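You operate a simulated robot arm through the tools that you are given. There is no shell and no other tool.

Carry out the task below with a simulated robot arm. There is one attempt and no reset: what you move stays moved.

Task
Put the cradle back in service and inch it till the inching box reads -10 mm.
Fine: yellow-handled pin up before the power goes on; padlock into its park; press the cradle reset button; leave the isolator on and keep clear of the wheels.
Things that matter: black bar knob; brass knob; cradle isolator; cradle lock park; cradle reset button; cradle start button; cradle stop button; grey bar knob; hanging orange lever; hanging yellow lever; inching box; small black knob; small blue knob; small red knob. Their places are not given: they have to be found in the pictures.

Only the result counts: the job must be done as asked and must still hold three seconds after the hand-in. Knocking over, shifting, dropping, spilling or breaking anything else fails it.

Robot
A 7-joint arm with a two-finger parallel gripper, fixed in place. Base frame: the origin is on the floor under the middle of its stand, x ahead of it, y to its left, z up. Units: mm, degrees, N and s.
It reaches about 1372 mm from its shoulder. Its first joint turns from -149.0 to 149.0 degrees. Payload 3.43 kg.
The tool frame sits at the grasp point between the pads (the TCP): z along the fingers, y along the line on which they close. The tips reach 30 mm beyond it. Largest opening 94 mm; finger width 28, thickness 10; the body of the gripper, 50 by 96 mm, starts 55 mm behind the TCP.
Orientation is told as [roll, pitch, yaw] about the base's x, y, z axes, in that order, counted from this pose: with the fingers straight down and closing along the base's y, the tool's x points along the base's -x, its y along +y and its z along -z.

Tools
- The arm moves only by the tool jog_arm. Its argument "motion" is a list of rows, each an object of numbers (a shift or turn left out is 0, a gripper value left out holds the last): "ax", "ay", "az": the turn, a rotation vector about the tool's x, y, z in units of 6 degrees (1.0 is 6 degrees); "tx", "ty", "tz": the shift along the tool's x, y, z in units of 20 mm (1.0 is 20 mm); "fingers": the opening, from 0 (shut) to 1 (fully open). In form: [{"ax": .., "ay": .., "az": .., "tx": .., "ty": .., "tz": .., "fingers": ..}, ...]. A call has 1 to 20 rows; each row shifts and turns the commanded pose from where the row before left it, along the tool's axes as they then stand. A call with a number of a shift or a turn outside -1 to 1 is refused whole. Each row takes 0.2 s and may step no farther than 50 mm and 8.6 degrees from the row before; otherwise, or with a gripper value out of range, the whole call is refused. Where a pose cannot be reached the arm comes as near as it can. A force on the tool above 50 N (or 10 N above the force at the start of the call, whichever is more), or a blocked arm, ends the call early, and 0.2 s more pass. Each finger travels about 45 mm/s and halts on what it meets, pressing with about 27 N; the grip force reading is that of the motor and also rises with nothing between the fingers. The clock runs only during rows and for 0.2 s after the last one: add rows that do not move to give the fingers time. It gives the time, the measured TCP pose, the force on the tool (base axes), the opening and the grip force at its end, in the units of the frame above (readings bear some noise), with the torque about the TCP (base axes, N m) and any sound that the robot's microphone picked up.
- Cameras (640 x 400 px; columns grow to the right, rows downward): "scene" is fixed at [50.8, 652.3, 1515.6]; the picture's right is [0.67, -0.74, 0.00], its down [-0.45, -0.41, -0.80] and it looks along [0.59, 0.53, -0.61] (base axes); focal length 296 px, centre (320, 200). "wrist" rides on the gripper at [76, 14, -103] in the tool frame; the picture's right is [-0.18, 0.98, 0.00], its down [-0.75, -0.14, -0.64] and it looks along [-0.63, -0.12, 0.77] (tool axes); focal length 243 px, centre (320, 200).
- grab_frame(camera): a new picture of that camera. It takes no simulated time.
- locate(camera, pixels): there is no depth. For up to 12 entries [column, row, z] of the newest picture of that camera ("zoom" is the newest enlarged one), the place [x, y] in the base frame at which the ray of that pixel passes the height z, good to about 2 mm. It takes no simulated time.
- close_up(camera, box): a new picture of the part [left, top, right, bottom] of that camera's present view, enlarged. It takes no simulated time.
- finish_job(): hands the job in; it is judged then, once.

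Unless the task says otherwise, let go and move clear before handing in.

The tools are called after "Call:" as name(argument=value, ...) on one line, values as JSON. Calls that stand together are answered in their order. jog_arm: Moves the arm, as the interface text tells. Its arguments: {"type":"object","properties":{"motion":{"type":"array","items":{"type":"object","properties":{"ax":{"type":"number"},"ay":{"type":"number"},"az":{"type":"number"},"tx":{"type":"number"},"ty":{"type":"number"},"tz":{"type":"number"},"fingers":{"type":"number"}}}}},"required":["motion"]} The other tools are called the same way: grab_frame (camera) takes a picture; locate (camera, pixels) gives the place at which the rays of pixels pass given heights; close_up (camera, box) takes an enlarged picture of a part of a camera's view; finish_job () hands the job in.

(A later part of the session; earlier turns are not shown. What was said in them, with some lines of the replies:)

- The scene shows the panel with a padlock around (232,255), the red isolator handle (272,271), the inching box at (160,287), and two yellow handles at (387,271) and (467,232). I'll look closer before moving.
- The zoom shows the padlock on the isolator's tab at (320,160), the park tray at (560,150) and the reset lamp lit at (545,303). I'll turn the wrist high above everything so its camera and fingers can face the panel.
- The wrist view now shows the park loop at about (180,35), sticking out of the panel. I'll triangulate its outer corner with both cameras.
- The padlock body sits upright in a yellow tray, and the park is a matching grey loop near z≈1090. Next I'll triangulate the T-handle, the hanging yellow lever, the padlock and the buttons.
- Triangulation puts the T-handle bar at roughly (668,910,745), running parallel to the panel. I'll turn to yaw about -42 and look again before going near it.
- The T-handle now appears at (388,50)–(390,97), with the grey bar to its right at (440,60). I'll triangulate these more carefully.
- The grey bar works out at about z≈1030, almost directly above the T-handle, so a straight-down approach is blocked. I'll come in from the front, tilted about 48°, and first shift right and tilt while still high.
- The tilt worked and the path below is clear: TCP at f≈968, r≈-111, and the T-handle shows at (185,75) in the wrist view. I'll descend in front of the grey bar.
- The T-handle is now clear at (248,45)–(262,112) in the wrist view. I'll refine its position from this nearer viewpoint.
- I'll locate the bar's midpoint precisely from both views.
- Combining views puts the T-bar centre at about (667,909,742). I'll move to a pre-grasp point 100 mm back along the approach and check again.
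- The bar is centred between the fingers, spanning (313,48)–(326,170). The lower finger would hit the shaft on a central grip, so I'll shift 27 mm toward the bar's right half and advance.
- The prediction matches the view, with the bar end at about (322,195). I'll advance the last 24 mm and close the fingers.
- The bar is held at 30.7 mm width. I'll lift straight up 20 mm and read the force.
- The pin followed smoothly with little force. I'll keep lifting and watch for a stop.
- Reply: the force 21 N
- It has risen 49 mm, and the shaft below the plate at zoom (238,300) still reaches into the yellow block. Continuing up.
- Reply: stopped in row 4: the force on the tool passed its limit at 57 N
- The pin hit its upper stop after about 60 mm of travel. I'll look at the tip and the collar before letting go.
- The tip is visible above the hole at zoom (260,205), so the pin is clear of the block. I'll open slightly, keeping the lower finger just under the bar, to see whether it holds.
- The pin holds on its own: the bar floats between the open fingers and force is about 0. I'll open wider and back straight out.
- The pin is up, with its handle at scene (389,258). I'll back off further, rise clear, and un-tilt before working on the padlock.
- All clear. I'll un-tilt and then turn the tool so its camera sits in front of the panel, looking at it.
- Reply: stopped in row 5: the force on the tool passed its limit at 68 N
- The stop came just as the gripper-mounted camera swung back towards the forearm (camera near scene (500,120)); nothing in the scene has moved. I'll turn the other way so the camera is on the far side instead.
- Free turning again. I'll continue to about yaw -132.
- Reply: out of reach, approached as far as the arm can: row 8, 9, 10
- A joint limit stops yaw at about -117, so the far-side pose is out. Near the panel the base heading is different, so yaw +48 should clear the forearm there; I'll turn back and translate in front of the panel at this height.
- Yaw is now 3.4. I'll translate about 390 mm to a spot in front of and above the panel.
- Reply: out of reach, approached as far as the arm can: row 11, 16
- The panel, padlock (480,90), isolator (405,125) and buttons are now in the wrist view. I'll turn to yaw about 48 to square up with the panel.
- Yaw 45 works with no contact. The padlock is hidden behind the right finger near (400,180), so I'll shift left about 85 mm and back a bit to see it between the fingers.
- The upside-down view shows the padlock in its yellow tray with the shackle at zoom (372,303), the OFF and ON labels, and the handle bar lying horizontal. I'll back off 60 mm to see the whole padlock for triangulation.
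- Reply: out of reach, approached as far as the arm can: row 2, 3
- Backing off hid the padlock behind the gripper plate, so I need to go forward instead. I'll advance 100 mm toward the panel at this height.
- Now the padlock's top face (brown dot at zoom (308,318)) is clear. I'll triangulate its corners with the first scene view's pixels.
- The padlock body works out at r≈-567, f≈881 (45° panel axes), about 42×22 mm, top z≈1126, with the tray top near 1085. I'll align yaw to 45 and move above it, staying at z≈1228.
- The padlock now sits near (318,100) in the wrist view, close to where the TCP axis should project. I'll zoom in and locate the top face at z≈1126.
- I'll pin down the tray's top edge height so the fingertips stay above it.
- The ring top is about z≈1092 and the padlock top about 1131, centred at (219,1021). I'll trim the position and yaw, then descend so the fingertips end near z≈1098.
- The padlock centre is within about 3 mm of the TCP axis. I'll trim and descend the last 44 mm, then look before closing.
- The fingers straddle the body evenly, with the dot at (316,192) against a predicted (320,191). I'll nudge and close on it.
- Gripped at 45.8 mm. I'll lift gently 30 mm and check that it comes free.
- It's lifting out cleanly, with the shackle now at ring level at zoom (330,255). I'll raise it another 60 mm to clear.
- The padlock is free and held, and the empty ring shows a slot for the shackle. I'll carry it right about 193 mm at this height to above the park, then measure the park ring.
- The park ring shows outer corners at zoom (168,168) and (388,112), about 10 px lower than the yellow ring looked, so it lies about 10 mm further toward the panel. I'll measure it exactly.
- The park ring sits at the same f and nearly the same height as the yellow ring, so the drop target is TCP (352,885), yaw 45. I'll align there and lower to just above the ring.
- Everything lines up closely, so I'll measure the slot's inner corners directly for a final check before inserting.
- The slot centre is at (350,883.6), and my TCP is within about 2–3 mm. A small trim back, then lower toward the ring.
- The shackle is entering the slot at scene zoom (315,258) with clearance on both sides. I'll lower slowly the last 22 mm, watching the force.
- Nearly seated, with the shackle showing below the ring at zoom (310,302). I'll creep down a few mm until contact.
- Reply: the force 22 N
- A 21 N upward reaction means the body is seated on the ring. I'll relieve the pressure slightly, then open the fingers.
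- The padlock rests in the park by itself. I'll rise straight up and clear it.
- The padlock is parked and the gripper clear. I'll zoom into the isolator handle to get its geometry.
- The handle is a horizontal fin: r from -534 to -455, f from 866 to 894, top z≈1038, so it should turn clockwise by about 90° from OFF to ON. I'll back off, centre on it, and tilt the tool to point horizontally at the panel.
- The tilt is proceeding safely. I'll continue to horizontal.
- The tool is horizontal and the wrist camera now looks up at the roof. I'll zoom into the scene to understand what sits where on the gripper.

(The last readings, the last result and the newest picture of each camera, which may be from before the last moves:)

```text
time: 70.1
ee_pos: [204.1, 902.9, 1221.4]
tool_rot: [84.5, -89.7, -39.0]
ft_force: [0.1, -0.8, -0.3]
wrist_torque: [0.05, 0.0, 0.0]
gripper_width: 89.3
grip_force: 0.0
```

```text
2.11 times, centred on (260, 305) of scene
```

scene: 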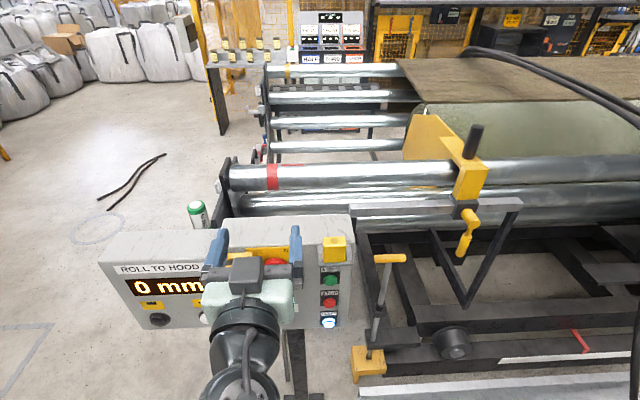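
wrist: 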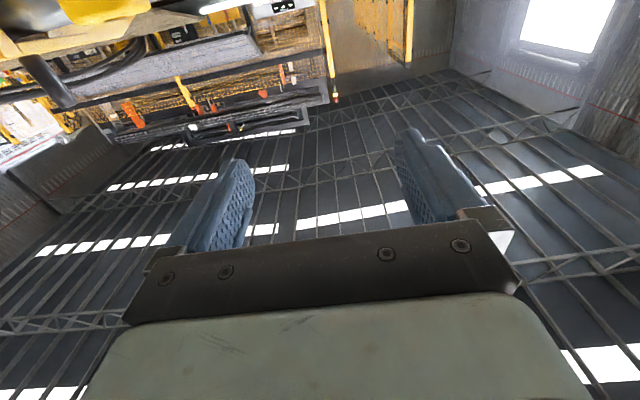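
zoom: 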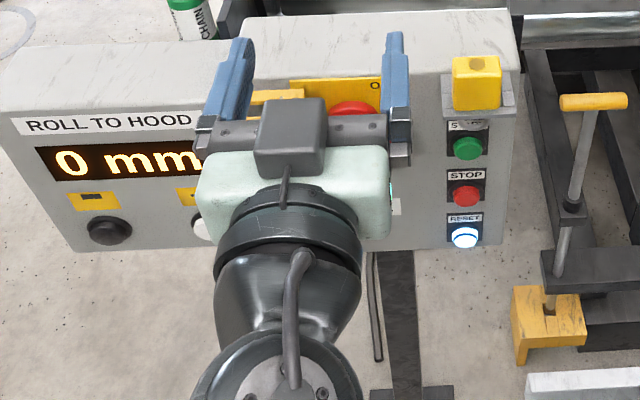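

The zoom shows a camera-like cube on top of the gripper, which conflicts with the wrist view of the roof. I'll take fresh pictures to settle this before going further.

Call:
jog_arm(motion=[{}, {}])

Call:
grab_frame(camera="wrist")

Call:
close_up(camera="scene", box=[170, 210, 350, 400])

```text
time: 70.7
ee_pos: [204.5, 901.2, 1221.0]
tool_rot: [63.1, -89.7, -17.8]
ft_force: [0.4, 0.2, 0.0]
wrist_torque: [-0.02, -0.02, -0.01]
gripper_width: 89.5
grip_force: 0.0
```

```text
taken
```

wrist: 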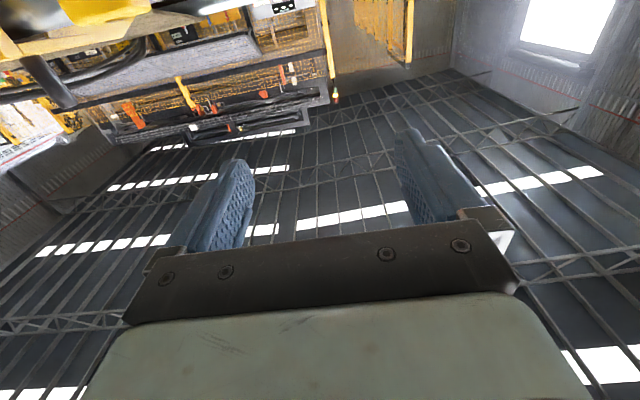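

```text
2.11 times, centred on (260, 305) of scene
```

zoom: 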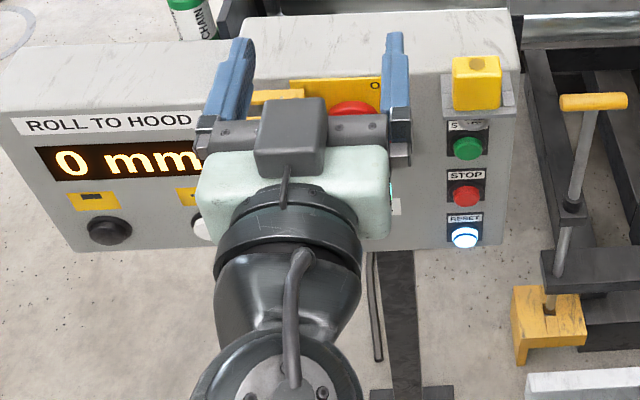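

The pose is confirmed horizontal (tool z along f), so the scene camera will be my guide here. I'll turn the handle by pushing its right end down with closed fingertips, so I'll close, descend, and move to just above its right end, still in front of it.

Call:
jog_arm(motion=[{"fingers": 0.5}, {"fingers": 0}, {"fingers": 0}, {"fingers": 0}, {"tx": 0.9}, {"tx": 0.9}, {"tx": 0.9}, {"tx": 0.9}, {"tx": 0.9}, {"tx": 0.9}, {"tx": 0.9}, {"tx": 0.9}, {"tx": 0.9}, {"ty": -0.9}, {"ty": -0.9}])

Call:
grab_frame(camera="scene")

Call:
close_up(camera="scene", box=[190, 210, 370, 350])

Call:
grab_frame(camera="wrist")

```text
time: 73.9
ee_pos: [229.0, 875.0, 1057.3]
tool_rot: [60.7, -89.7, -15.3]
ft_force: [0.2, 0.0, 0.0]
wrist_torque: [-0.02, 0.02, -0.01]
gripper_width: 0.0
grip_force: 26.6
```

```text
taken
```

scene: 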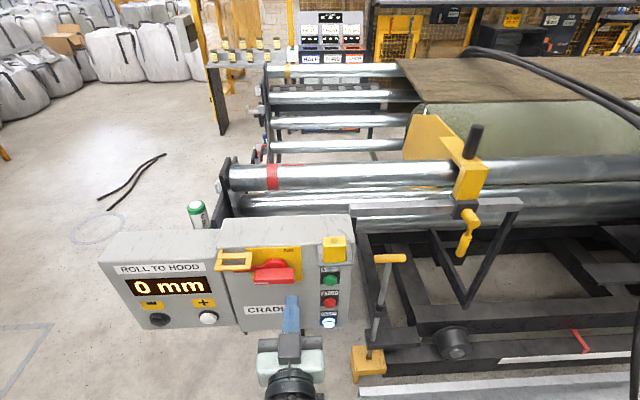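

```text
2.86 times, centred on (280, 280) of scene
```

zoom: 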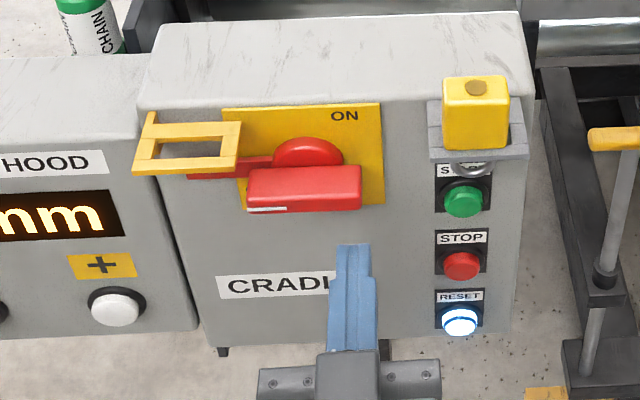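

```text
taken
```

wrist: 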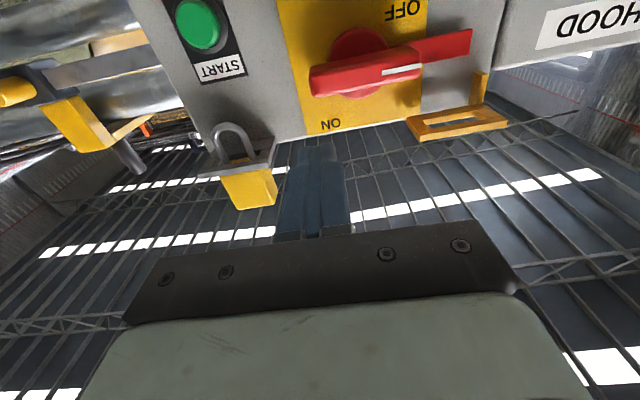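

The wrist view from below now shows the handle with its white pointer toward OFF, and my predicted fin corner (313,99) matches the picture (312,95). I'll advance so the closed fingertips sit just above the fin's right end.

Call:
jog_arm(motion=[{"tz": 0.9}, {"tz": 0.9}, {"tz": 0.9}, {"tz": 0.9}, {"tz": 0.2}])

Call:
grab_frame(camera="wrist")

Call:
close_up(camera="scene", box=[190, 210, 370, 350])

```text
time: 75.1
ee_pos: [283.5, 930.5, 1058.4]
tool_rot: [59.2, -89.8, -13.7]
ft_force: [0.2, 0.4, 0.2]
wrist_torque: [-0.01, 0.02, 0.02]
gripper_width: 0.0
grip_force: 26.9
```

```text
taken
```

wrist: 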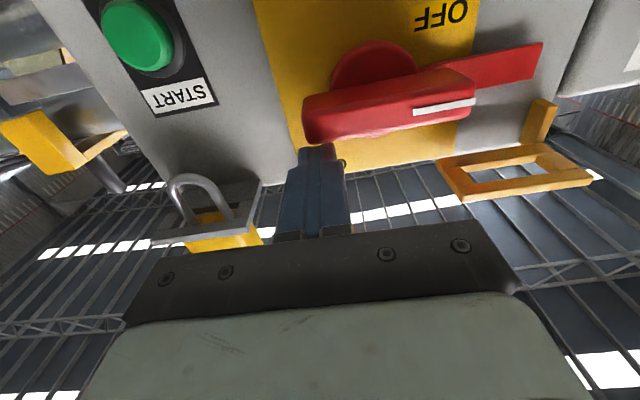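

```text
2.86 times, centred on (280, 280) of scene
```

zoom: 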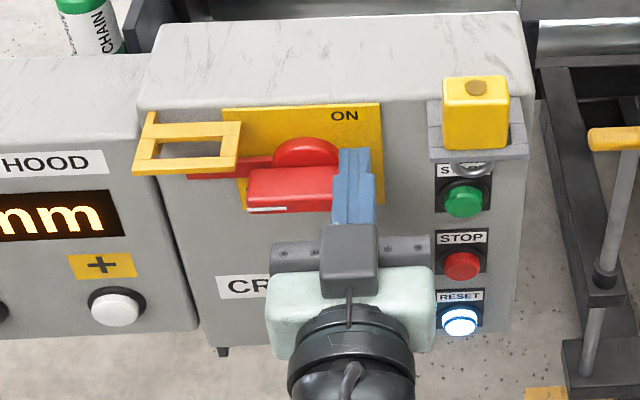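

The fingertips are right over the fin's right end. I'll start pushing down along the arc for the first 45°.

Call:
jog_arm(motion=[{"tx": 0.3}, {"tx": 0.28}, {"tx": 0.28}, {"tx": 0.27, "ty": 0.09}, {"tx": 0.27, "ty": 0.1}])

Call:
grab_frame(camera="wrist")

Call:
close_up(camera="scene", box=[190, 210, 370, 350])

```text
time: 76.3
ee_pos: [280.2, 933.8, 1030.0]
tool_rot: [61.7, -89.7, -16.3]
ft_force: [1.1, -2.6, -0.8]
wrist_torque: [-0.05, 0.0, -0.1]
gripper_width: 0.0
grip_force: 26.9
```

```text
taken
```

wrist: 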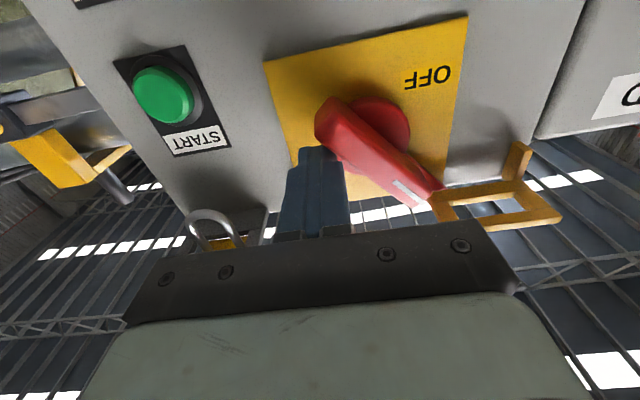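

```text
2.86 times, centred on (280, 280) of scene
```

zoom: 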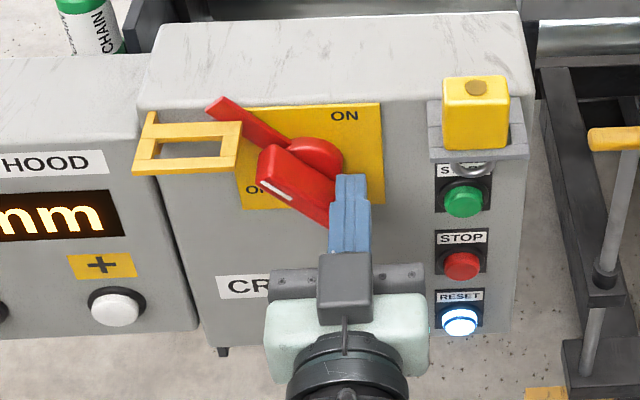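

The handle is turning clockwise as planned, about 40° so far. I'll continue the arc toward vertical.

Call:
jog_arm(motion=[{"tx": 0.2, "ty": 0.12}, {"tx": 0.21, "ty": 0.16}, {"tx": 0.14, "ty": 0.25}, {"tx": 0.1, "ty": 0.25}])

Call:
grab_frame(camera="wrist")

Call:
close_up(camera="scene", box=[190, 210, 370, 350])

```text
time: 77.3
ee_pos: [268.6, 943.9, 1018.1]
tool_rot: [71.7, -89.8, -26.4]
ft_force: [6.8, -3.7, 4.9]
wrist_torque: [0.12, -0.09, -0.23]
gripper_width: 0.1
grip_force: 26.7
```

```text
taken
```

wrist: 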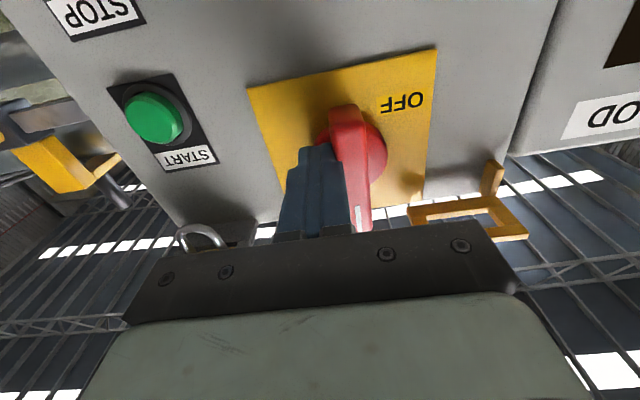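

```text
2.86 times, centred on (280, 280) of scene
```

zoom: 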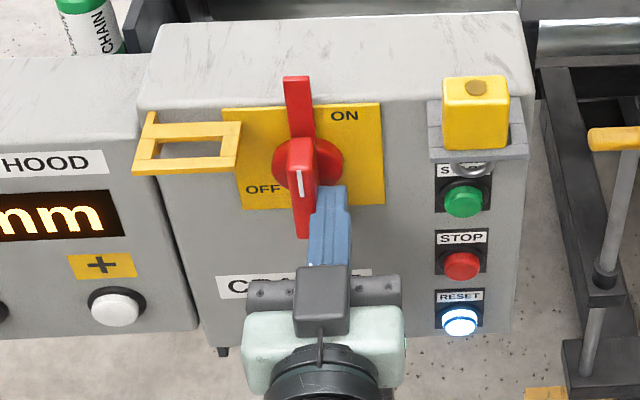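

The handle is nearly vertical. I'll nudge a few more mm left to be sure it reaches its ON stop.

Call:
jog_arm(motion=[{"ty": 0.12}, {"ty": 0.12}, {"ty": 0.1}])

Call:
close_up(camera="scene", box=[190, 210, 370, 350])

```text
time: 78.1
ee_pos: [268.9, 945.0, 1019.3]
tool_rot: [64.6, -89.6, -20.1]
ft_force: [32.2, -35.7, 3.4]
wrist_torque: [0.1, -0.02, -0.57]
gripper_width: 0.1
grip_force: 27.2
```

```text
2.86 times, centred on (280, 280) of scene
```

zoom: 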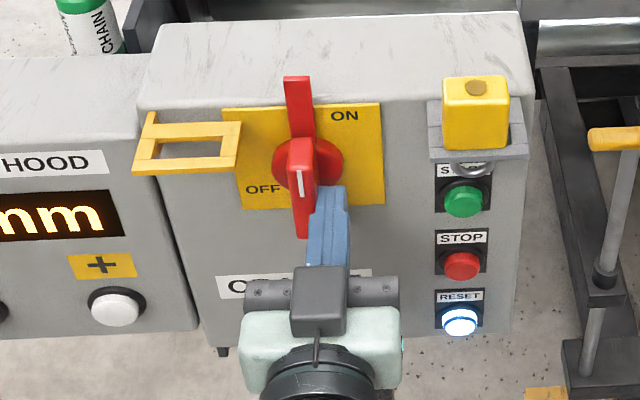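

About 48 N with no further motion means the handle is at its ON stop. I'll back off to the right, then retract.

Call:
jog_arm(motion=[{"ty": -0.3}, {"ty": -0.4}, {"ty": -0.4}, {"tz": -0.9}, {"tz": -0.9}, {"tz": -0.9}, {"tz": -0.9}])

Call:
grab_frame(camera="scene")

Call:
close_up(camera="scene", box=[100, 210, 370, 350])

Call:
grab_frame(camera="wrist")

```text
time: 79.7
ee_pos: [227.4, 881.3, 1015.6]
tool_rot: [60.4, -89.7, -14.9]
ft_force: [0.0, -0.1, 0.5]
wrist_torque: [-0.01, 0.01, 0.01]
gripper_width: 0.0
grip_force: 26.6
```

```text
taken
```

scene: 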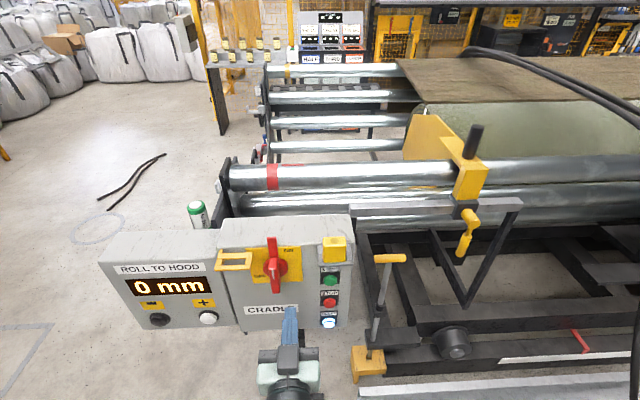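

```text
2.37 times, centred on (235, 280) of scene
```

zoom: 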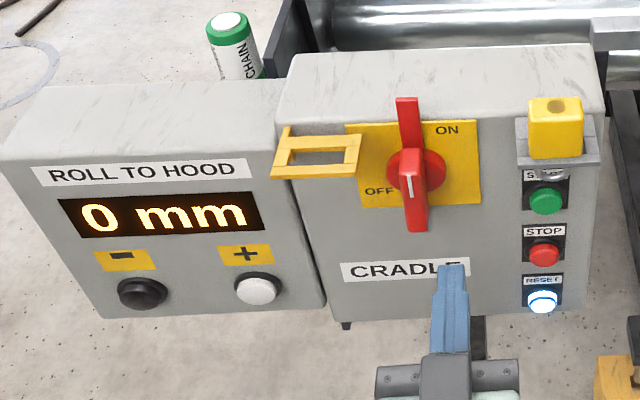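

```text
taken
```

wrist: 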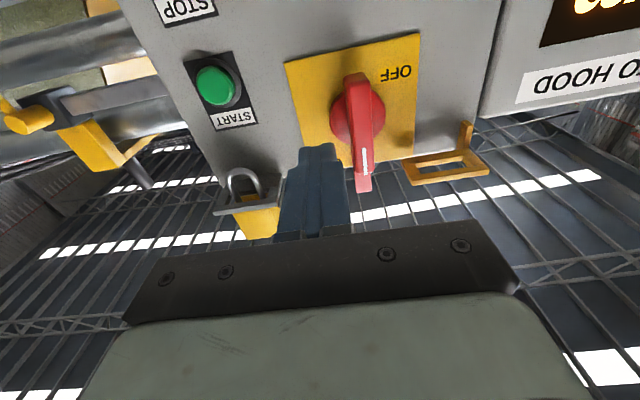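

The isolator is now ON with its pointer up. Next I'll triangulate the reset button, checking with START and STOP.

Call:
locate(camera="wrist", pixels=[[215, 88, 975], [215, 88, 993], [215, 88, 1010]])

Call:
locate(camera="scene", pixels=[[330.4, 279.2, 975], [330.4, 279.2, 993], [330.4, 279.2, 1010], [329.5, 302.4, 900], [329.5, 302.4, 920], [329.1, 322.2, 820], [329.1, 322.2, 840], [329.1, 322.2, 860]])

Call:
close_up(camera="scene", box=[300, 260, 360, 340])

```text
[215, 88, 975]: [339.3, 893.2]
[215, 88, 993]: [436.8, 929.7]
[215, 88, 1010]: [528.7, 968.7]
```

```text
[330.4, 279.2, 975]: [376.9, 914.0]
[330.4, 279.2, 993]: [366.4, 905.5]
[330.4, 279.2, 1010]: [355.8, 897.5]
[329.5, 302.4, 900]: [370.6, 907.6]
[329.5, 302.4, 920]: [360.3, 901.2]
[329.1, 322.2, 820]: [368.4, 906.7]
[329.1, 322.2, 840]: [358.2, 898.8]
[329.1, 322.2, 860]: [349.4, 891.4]
```

```text
5.00 times, centred on (330, 300) of scene
```

zoom: 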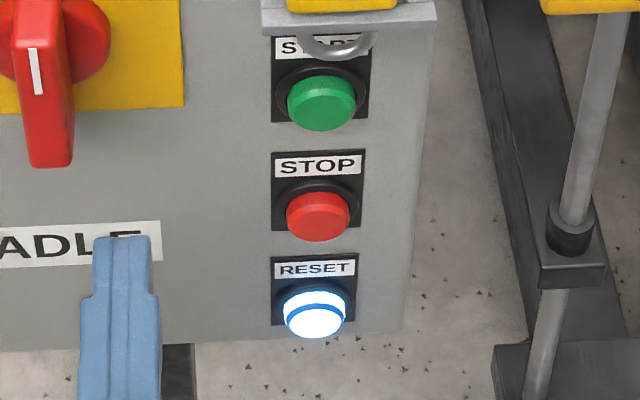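

The buttons' heads are about f≈907, r≈-380; START is near z≈983 and RESET near z≈811. I'll move in front of RESET, staying about 90 mm out.

Call:
jog_arm(motion=[{"tx": 0.93, "ty": -0.37}, {"tx": 0.93, "ty": -0.37}, {"tx": 0.93, "ty": -0.37}, {"tx": 0.93, "ty": -0.37}, {"tx": 0.93, "ty": -0.37}, {"tx": 0.93, "ty": -0.37}, {"tx": 0.93, "ty": -0.37}, {"tx": 0.93, "ty": -0.37}, {"tx": 0.93, "ty": -0.37}, {"tx": 0.93, "ty": -0.37}, {"tx": 0.93, "ty": -0.4}])

Call:
grab_frame(camera="wrist")

Call:
close_up(camera="scene", box=[220, 220, 380, 400])

```text
time: 82.1
ee_pos: [286.2, 826.7, 813.3]
tool_rot: [56.5, -89.7, -11.1]
ft_force: [-0.2, 0.5, -1.1]
wrist_torque: [0.0, -0.02, 0.0]
gripper_width: 0.2
grip_force: 26.4
```

```text
taken
```

wrist: 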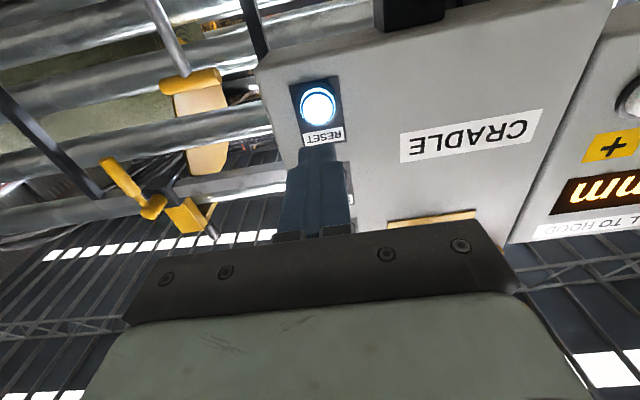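

```text
2.22 times, centred on (300, 310) of scene
```

zoom: 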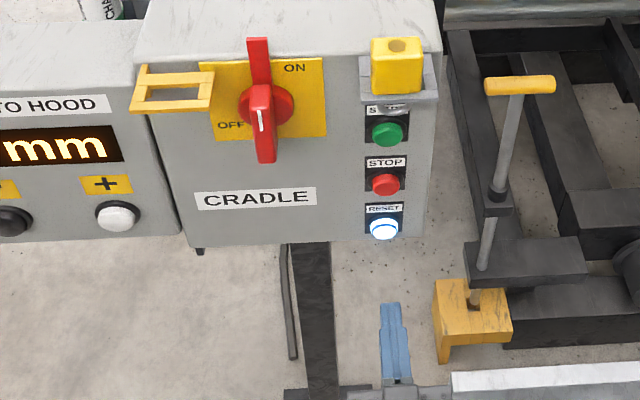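

The reset button's picture position (319,105) matches the prediction (317,106). I'll approach to just short of contact.

Call:
jog_arm(motion=[{"tz": 1}, {"tz": 1}, {"tz": 1}, {"tz": 1}])

Call:
grab_frame(camera="wrist")

Call:
close_up(camera="scene", box=[270, 260, 370, 350])

```text
time: 83.1
ee_pos: [343.0, 883.0, 812.0]
tool_rot: [56.0, -89.7, -10.5]
ft_force: [-0.7, 0.5, 0.1]
wrist_torque: [0.03, -0.04, 0.05]
gripper_width: 0.0
grip_force: 27.1
```

```text
taken
```

wrist: 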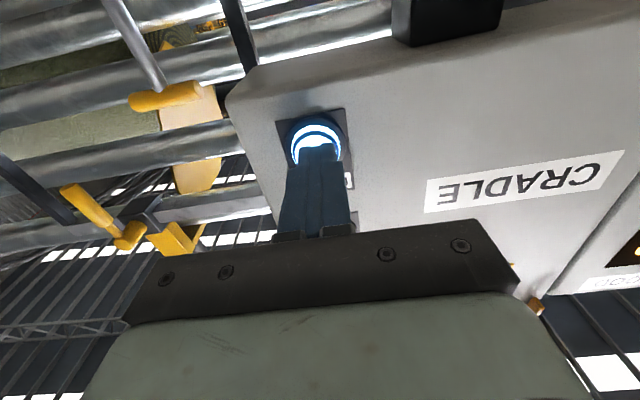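

```text
4.44 times, centred on (320, 305) of scene
```

zoom: 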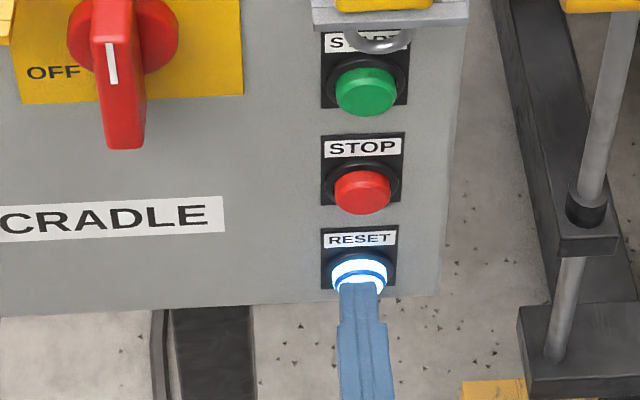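

The fingertip is right on the reset button. I'll press in gently.

Call:
jog_arm(motion=[{"tz": 0.2}, {"tz": 0.2}, {"tz": 0.1}, {"tz": 0.1}])

Call:
close_up(camera="scene", box=[270, 260, 370, 350])

```text
time: 84.1
ee_pos: [350.2, 888.4, 813.3]
tool_rot: [53.2, -89.8, -7.8]
ft_force: [-23.1, -25.2, -7.7]
wrist_torque: [-0.13, 0.06, -0.03]
gripper_width: 0.4
grip_force: 27.2
heard: click
```

```text
4.44 times, centred on (320, 305) of scene
```

zoom: 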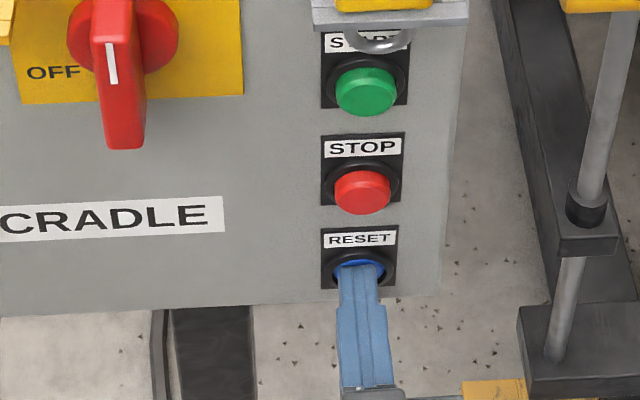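

A click sounded and the reset lamp went out, so the reset registered. I'll back away and check the panel.

Call:
jog_arm(motion=[{"tz": -0.6}, {"tz": -1}, {"tz": -1}, {"tz": -1}, {"tz": -1}])

Call:
grab_frame(camera="scene")

Call:
close_up(camera="scene", box=[90, 200, 370, 375])

```text
time: 85.3
ee_pos: [286.5, 823.7, 812.6]
tool_rot: [56.6, -89.7, -11.2]
ft_force: [-0.1, -0.4, -0.2]
wrist_torque: [0.03, -0.03, 0.0]
gripper_width: 0.3
grip_force: 26.6
```

```text
taken
```

scene: 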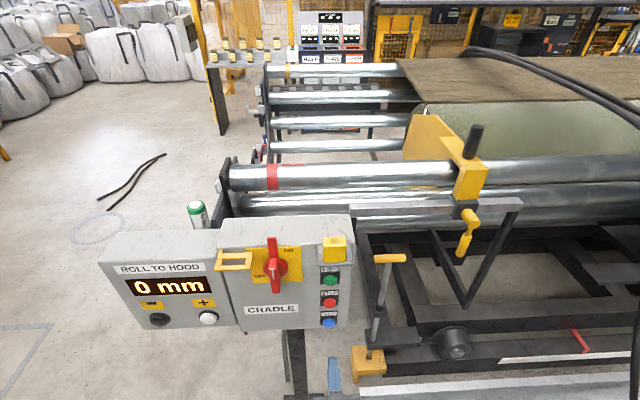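

```text
2.29 times, centred on (230, 288) of scene
```

zoom: 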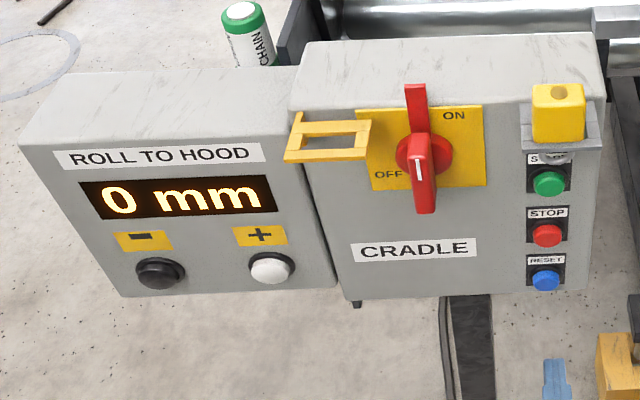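

The reset lamp is out and the isolator is on; the display still reads 0 mm. I'll slide left along the front of the panel toward the "−" button at scene (160,319).

Call:
jog_arm(motion=[{"ty": 1, "tx": -0.12, "tz": -0.05}, {"ty": 1, "tx": -0.12, "tz": -0.05}, {"ty": 1, "tx": -0.12, "tz": -0.05}, {"ty": 1, "tx": -0.12, "tz": -0.05}, {"ty": 1, "tx": -0.12, "tz": -0.05}, {"ty": 1, "tx": -0.12, "tz": -0.05}, {"ty": 1, "tx": -0.12, "tz": -0.05}, {"ty": 1, "tx": -0.12, "tz": -0.05}, {"ty": 1, "tx": -0.12, "tz": -0.05}, {"ty": 1, "tx": -0.12, "tz": -0.05}, {"ty": 1, "tx": -0.12, "tz": -0.05}, {"ty": 1, "tx": -0.12, "tz": -0.05}, {"ty": 1, "tx": -0.12, "tz": -0.05}, {"ty": 1, "tx": -0.12, "tz": -0.05}, {"ty": 1, "tx": -0.12, "tz": -0.05}])

Call:
grab_frame(camera="wrist")

Call:
grab_frame(camera="scene")

```text
time: 88.5
ee_pos: [62.7, 1025.6, 851.1]
tool_rot: [58.3, -89.7, -12.8]
ft_force: [-0.8, 0.6, 0.4]
wrist_torque: [-0.03, -0.03, -0.01]
gripper_width: 0.2
grip_force: 27.1
```

```text
taken
```

wrist: 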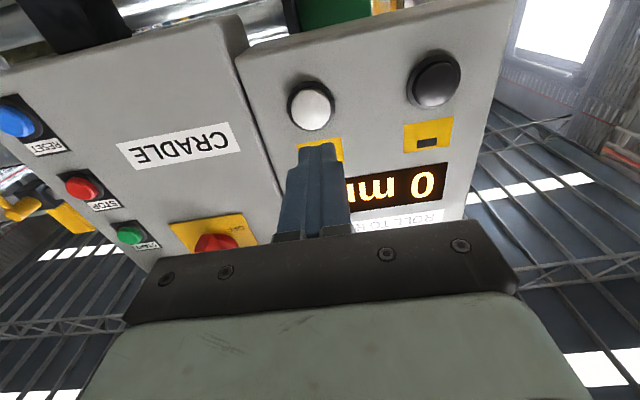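

```text
taken
```

scene: 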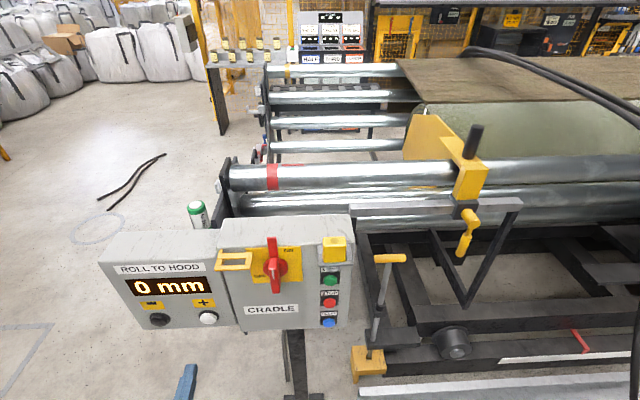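

Both inching buttons are in the wrist view: white "+" at (312,105) and black "−" at (434,80). I'll triangulate the black one.

Call:
close_up(camera="wrist", box=[340, 30, 500, 130])

Call:
locate(camera="wrist", pixels=[[436, 79, 840], [436, 79, 850], [436, 79, 860], [436, 79, 870], [312, 105, 840], [312, 105, 850], [312, 105, 860], [312, 105, 870]])

Call:
locate(camera="scene", pixels=[[160, 319.5, 840], [160, 319.5, 850], [160, 319.5, 860], [160, 319.5, 870], [208.6, 317.5, 840], [208.6, 317.5, 850], [208.6, 317.5, 860], [208.6, 317.5, 870]])

Call:
close_up(camera="scene", box=[130, 290, 230, 340])

```text
4.00 times, centred on (420, 80) of wrist
```

zoom: 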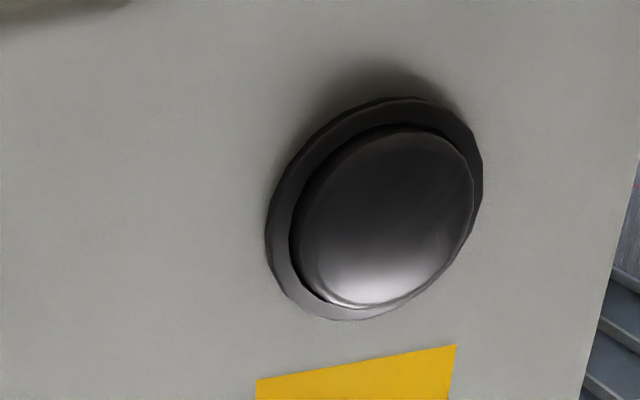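

```text
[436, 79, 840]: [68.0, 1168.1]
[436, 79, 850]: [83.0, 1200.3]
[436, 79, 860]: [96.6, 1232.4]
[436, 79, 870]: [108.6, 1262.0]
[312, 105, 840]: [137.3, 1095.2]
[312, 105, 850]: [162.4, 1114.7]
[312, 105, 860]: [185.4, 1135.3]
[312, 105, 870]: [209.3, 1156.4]
```

```text
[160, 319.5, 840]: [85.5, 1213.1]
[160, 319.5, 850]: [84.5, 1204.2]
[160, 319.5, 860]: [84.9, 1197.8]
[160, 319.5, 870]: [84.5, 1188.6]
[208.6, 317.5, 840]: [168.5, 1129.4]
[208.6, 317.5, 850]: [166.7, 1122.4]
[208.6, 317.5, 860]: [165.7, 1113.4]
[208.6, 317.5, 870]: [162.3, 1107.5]
```

```text
6.40 times, centred on (180, 315) of scene
```

zoom: 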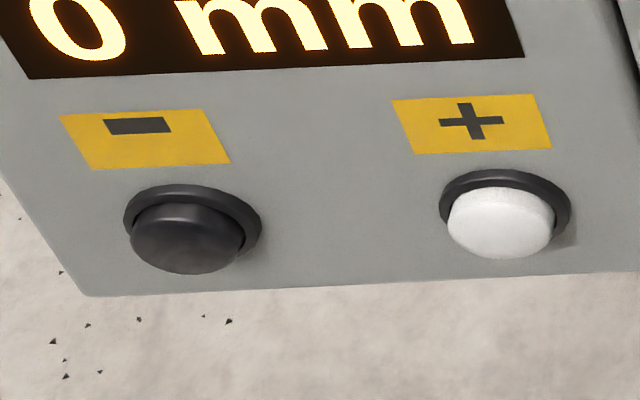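

The "−" button works out at about (84,1203,850), which is r≈-791, f≈910. I'll move in front of it.

Call:
jog_arm(motion=[{"ty": 0.92}, {"ty": 0.92}, {"ty": 0.92}, {"ty": 0.92}, {"ty": 0.92}, {"ty": 0.92, "tx": 0.08}])

Call:
grab_frame(camera="wrist")

Call:
grab_frame(camera="scene")

```text
time: 89.9
ee_pos: [-15.3, 1102.4, 848.7]
tool_rot: [58.6, -89.6, -13.1]
ft_force: [-1.0, 0.3, -0.3]
wrist_torque: [-0.04, -0.02, -0.01]
gripper_width: 0.1
grip_force: 26.3
```

```text
taken
```

wrist: 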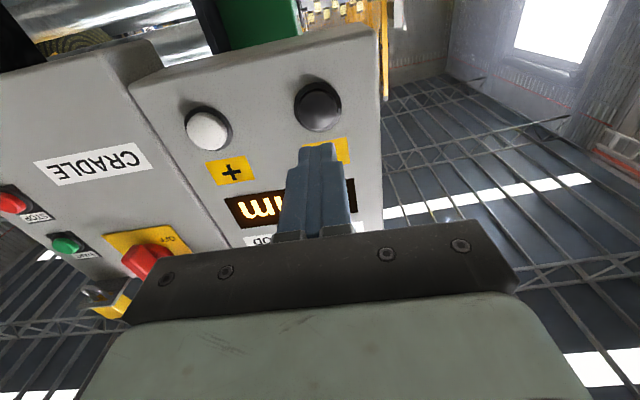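

```text
taken
```

scene: 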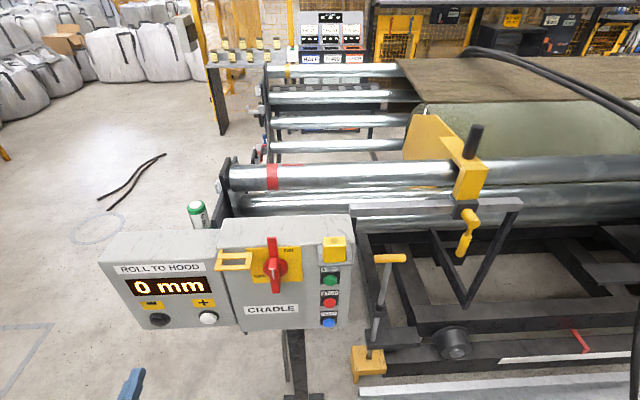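

Aligned: the "−" button is at (319,104) against a predicted (321,101). I'll close in to just short of contact, then press in short pulses while watching the display.

Call:
jog_arm(motion=[{"tz": 0.95}, {"tz": 0.95}, {"tz": 0.95}, {"tz": 0.95}, {"tz": 0.75}])

Call:
grab_frame(camera="wrist")

Call:
close_up(camera="scene", box=[90, 240, 250, 360])

```text
time: 91.1
ee_pos: [46.6, 1166.2, 848.2]
tool_rot: [59.7, -89.7, -14.2]
ft_force: [0.9, -0.3, 0.3]
wrist_torque: [-0.04, 0.0, 0.02]
gripper_width: 0.0
grip_force: 27.1
```

```text
taken
```

wrist: 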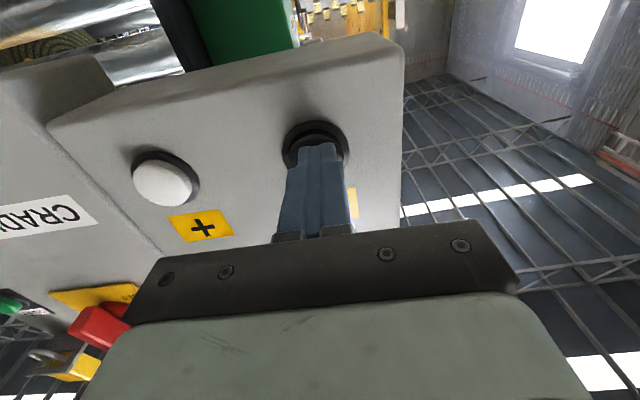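

```text
3.33 times, centred on (170, 300) of scene
```

zoom: 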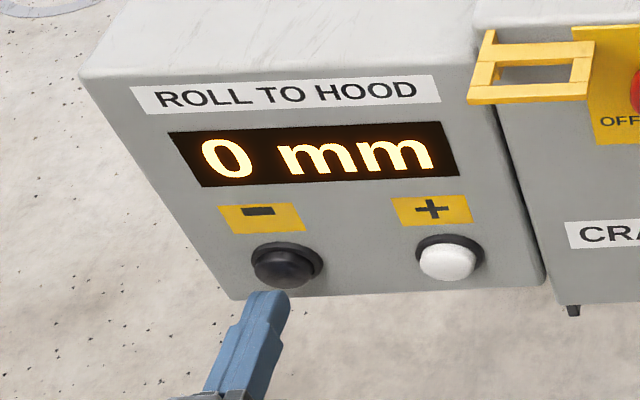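

The tip is about 15 mm short of the button and the display is readable. I'll creep in to find contact.

Call:
jog_arm(motion=[{"tz": 0.35}])

Call:
jog_arm(motion=[{"tz": 0.15}])

Call:
close_up(camera="scene", box=[90, 240, 250, 360])

```text
time: 91.5
ee_pos: [52.7, 1172.5, 848.1]
tool_rot: [60.2, -89.7, -14.7]
ft_force: [-0.3, -0.2, 0.2]
wrist_torque: [0.01, 0.0, -0.02]
gripper_width: 0.0
grip_force: 27.1
```

```text
time: 91.9
ee_pos: [55.0, 1174.3, 848.3]
tool_rot: [58.9, -89.7, -13.5]
ft_force: [-0.6, -1.8, -0.3]
wrist_torque: [-0.02, 0.01, -0.01]
gripper_width: 0.0
grip_force: 27.5
```

```text
3.33 times, centred on (170, 300) of scene
```

zoom: 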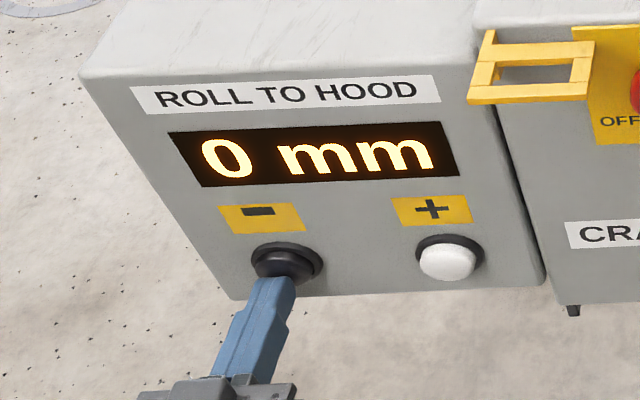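

Contact is just starting, at about 2 N. I'll give a short 5 mm press-and-release pulse and read the display.

Call:
jog_arm(motion=[{"tz": 0.25}, {"tz": -0.3}])

Call:
close_up(camera="scene", box=[90, 240, 250, 360])

```text
time: 92.5
ee_pos: [53.4, 1172.9, 847.9]
tool_rot: [62.6, -89.7, -17.3]
ft_force: [-0.7, 0.7, 0.0]
wrist_torque: [-0.02, -0.01, 0.0]
gripper_width: 0.0
grip_force: 27.3
heard: click
```

```text
3.33 times, centred on (170, 300) of scene
```

zoom: 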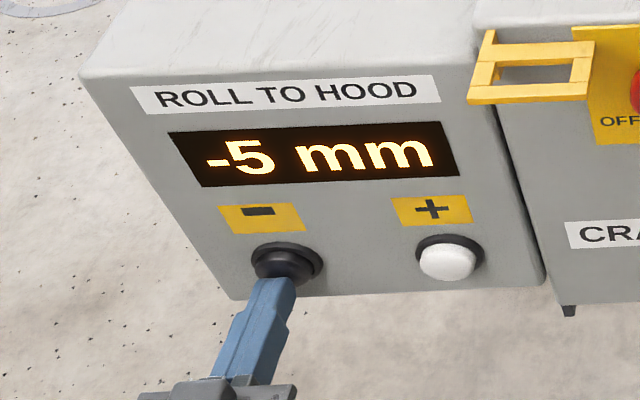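

One click gave -5 mm. I'll wait briefly to confirm the reading is steady before a second press.

Call:
jog_arm(motion=[{}, {}, {}])

Call:
close_up(camera="scene", box=[90, 240, 250, 360])

```text
time: 93.3
ee_pos: [54.3, 1172.0, 848.0]
tool_rot: [59.4, -89.6, -13.9]
ft_force: [-0.3, -1.2, -0.4]
wrist_torque: [0.01, 0.0, -0.04]
gripper_width: 0.0
grip_force: 27.2
```

```text
3.33 times, centred on (170, 300) of scene
```

zoom: 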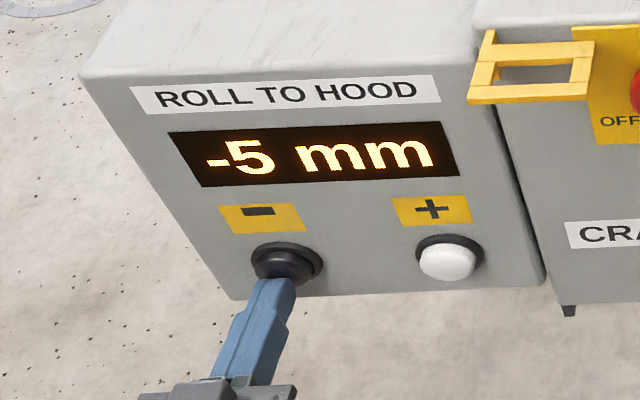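

The display is steady at -5 mm. I'll give exactly one more pulse.

Call:
jog_arm(motion=[{"tz": 0.3}, {"tz": -0.4}])

Call:
close_up(camera="scene", box=[90, 240, 250, 360])

```text
time: 93.9
ee_pos: [52.5, 1171.7, 846.9]
tool_rot: [59.8, -89.6, -14.3]
ft_force: [-0.1, 1.5, 0.7]
wrist_torque: [0.02, 0.01, -0.01]
gripper_width: 0.0
grip_force: 27.3
heard: click
```

```text
3.33 times, centred on (170, 300) of scene
```

zoom: 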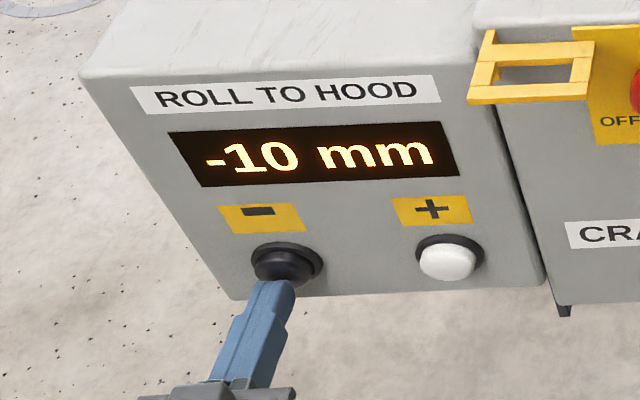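

The display reads -10 mm after the second click. I'll retract straight back and check the whole scene.

Call:
jog_arm(motion=[{"tz": -0.5}, {"tz": -1}, {"tz": -1}, {"tz": -1}, {"tz": -1}, {"tz": -1}, {"tz": -1}])

Call:
grab_frame(camera="scene")

Call:
close_up(camera="scene", box=[90, 200, 370, 375])

Call:
close_up(camera="scene", box=[340, 240, 460, 390])

```text
time: 95.5
ee_pos: [-37.4, 1077.5, 850.9]
tool_rot: [59.3, -89.6, -13.6]
ft_force: [-0.8, -0.2, -0.1]
wrist_torque: [0.01, 0.0, -0.03]
gripper_width: 0.0
grip_force: 26.8
```

```text
taken
```

scene: 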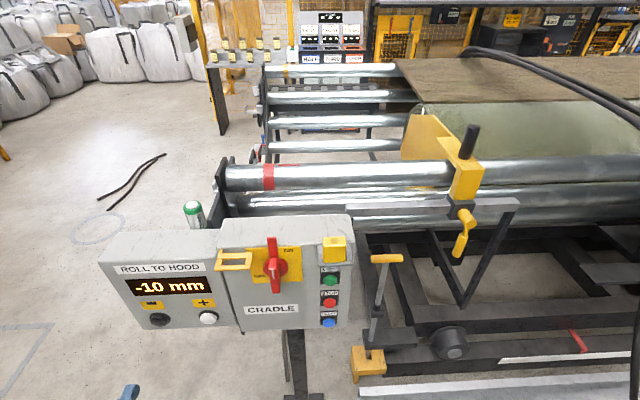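

```text
2.29 times, centred on (230, 288) of scene
```

zoom: 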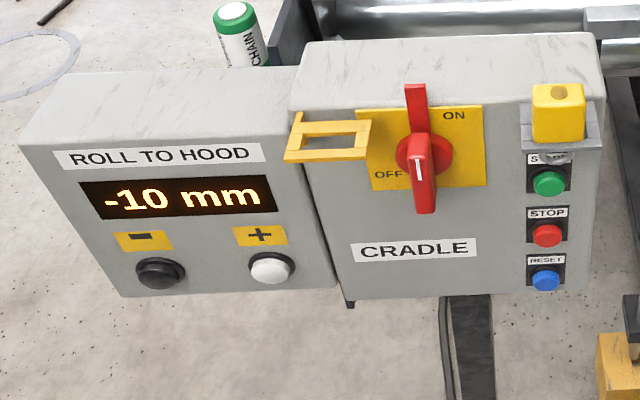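

```text
2.67 times, centred on (400, 315) of scene
```

zoom: 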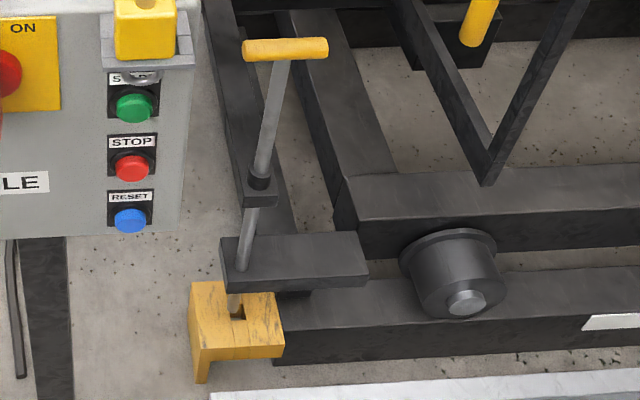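

Everything shows as required: -10 mm, isolator ON, padlock in its park, reset lamp out, pin raised, and the arm clear. I'll wait a few seconds to confirm it holds.

Call:
jog_arm(motion=[{"tz": -0.5}, {"tz": -0.5}, {}, {}, {}, {}, {}, {}, {}, {}, {}, {}, {}, {}, {}, {}, {}, {}])

Call:
grab_frame(camera="scene")

Call:
close_up(camera="scene", box=[90, 200, 420, 385])

```text
time: 99.3
ee_pos: [-52.3, 1064.9, 848.5]
tool_rot: [60.2, -89.7, -14.7]
ft_force: [-0.2, 0.0, 0.3]
wrist_torque: [0.02, 0.02, 0.0]
gripper_width: 0.0
grip_force: 27.5
```

```text
taken
```

scene: 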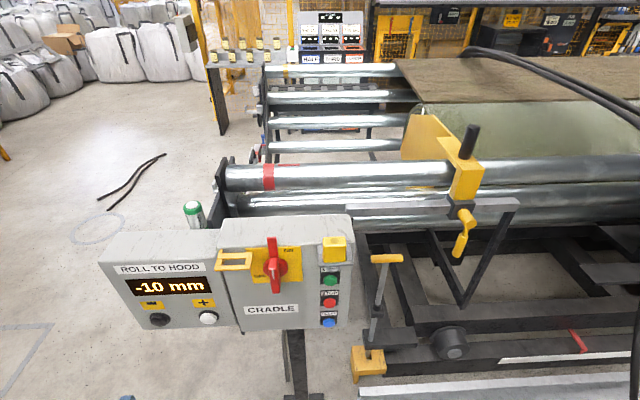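

```text
1.94 times, centred on (255, 292) of scene
```

zoom: 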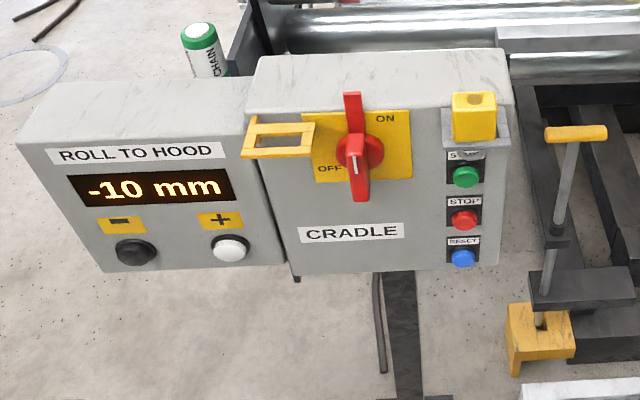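

After almost four seconds nothing has changed: the box reads -10 mm, the isolator is on, the padlock is parked, the pin is up, and the arm is clear. I'm handing in the job.

Call:
finish_job()

```text
The job is handed in.
```

The cradle is back in service and the inching box reads -10 mm. The reading held steady for almost four seconds before I handed the job in; I haven't seen the judged result.

- **Pin:** the yellow-handled pin was lifted to its upper stop before the power went on. It stays up on its own.
- **Padlock:** it came off the isolator and now sits in the cradle lock park.
- **Isolator:** turned from OFF to its ON stop and left on.
- **Reset:** one press of the cradle reset button gave a click, and its lamp went out.
- **Inching:** two presses of the "−" button moved it 5 mm each, to -10 mm.

While turning the wrist in mid-air, the arm stopped once on a force limit (68 N). It looked like the gripper's camera touching the forearm, and nothing in the scene moved.

I did not press the start button, since you didn't ask for it and the cradle inched without it. The arm was kept away from the wheels and is clear of the panel.
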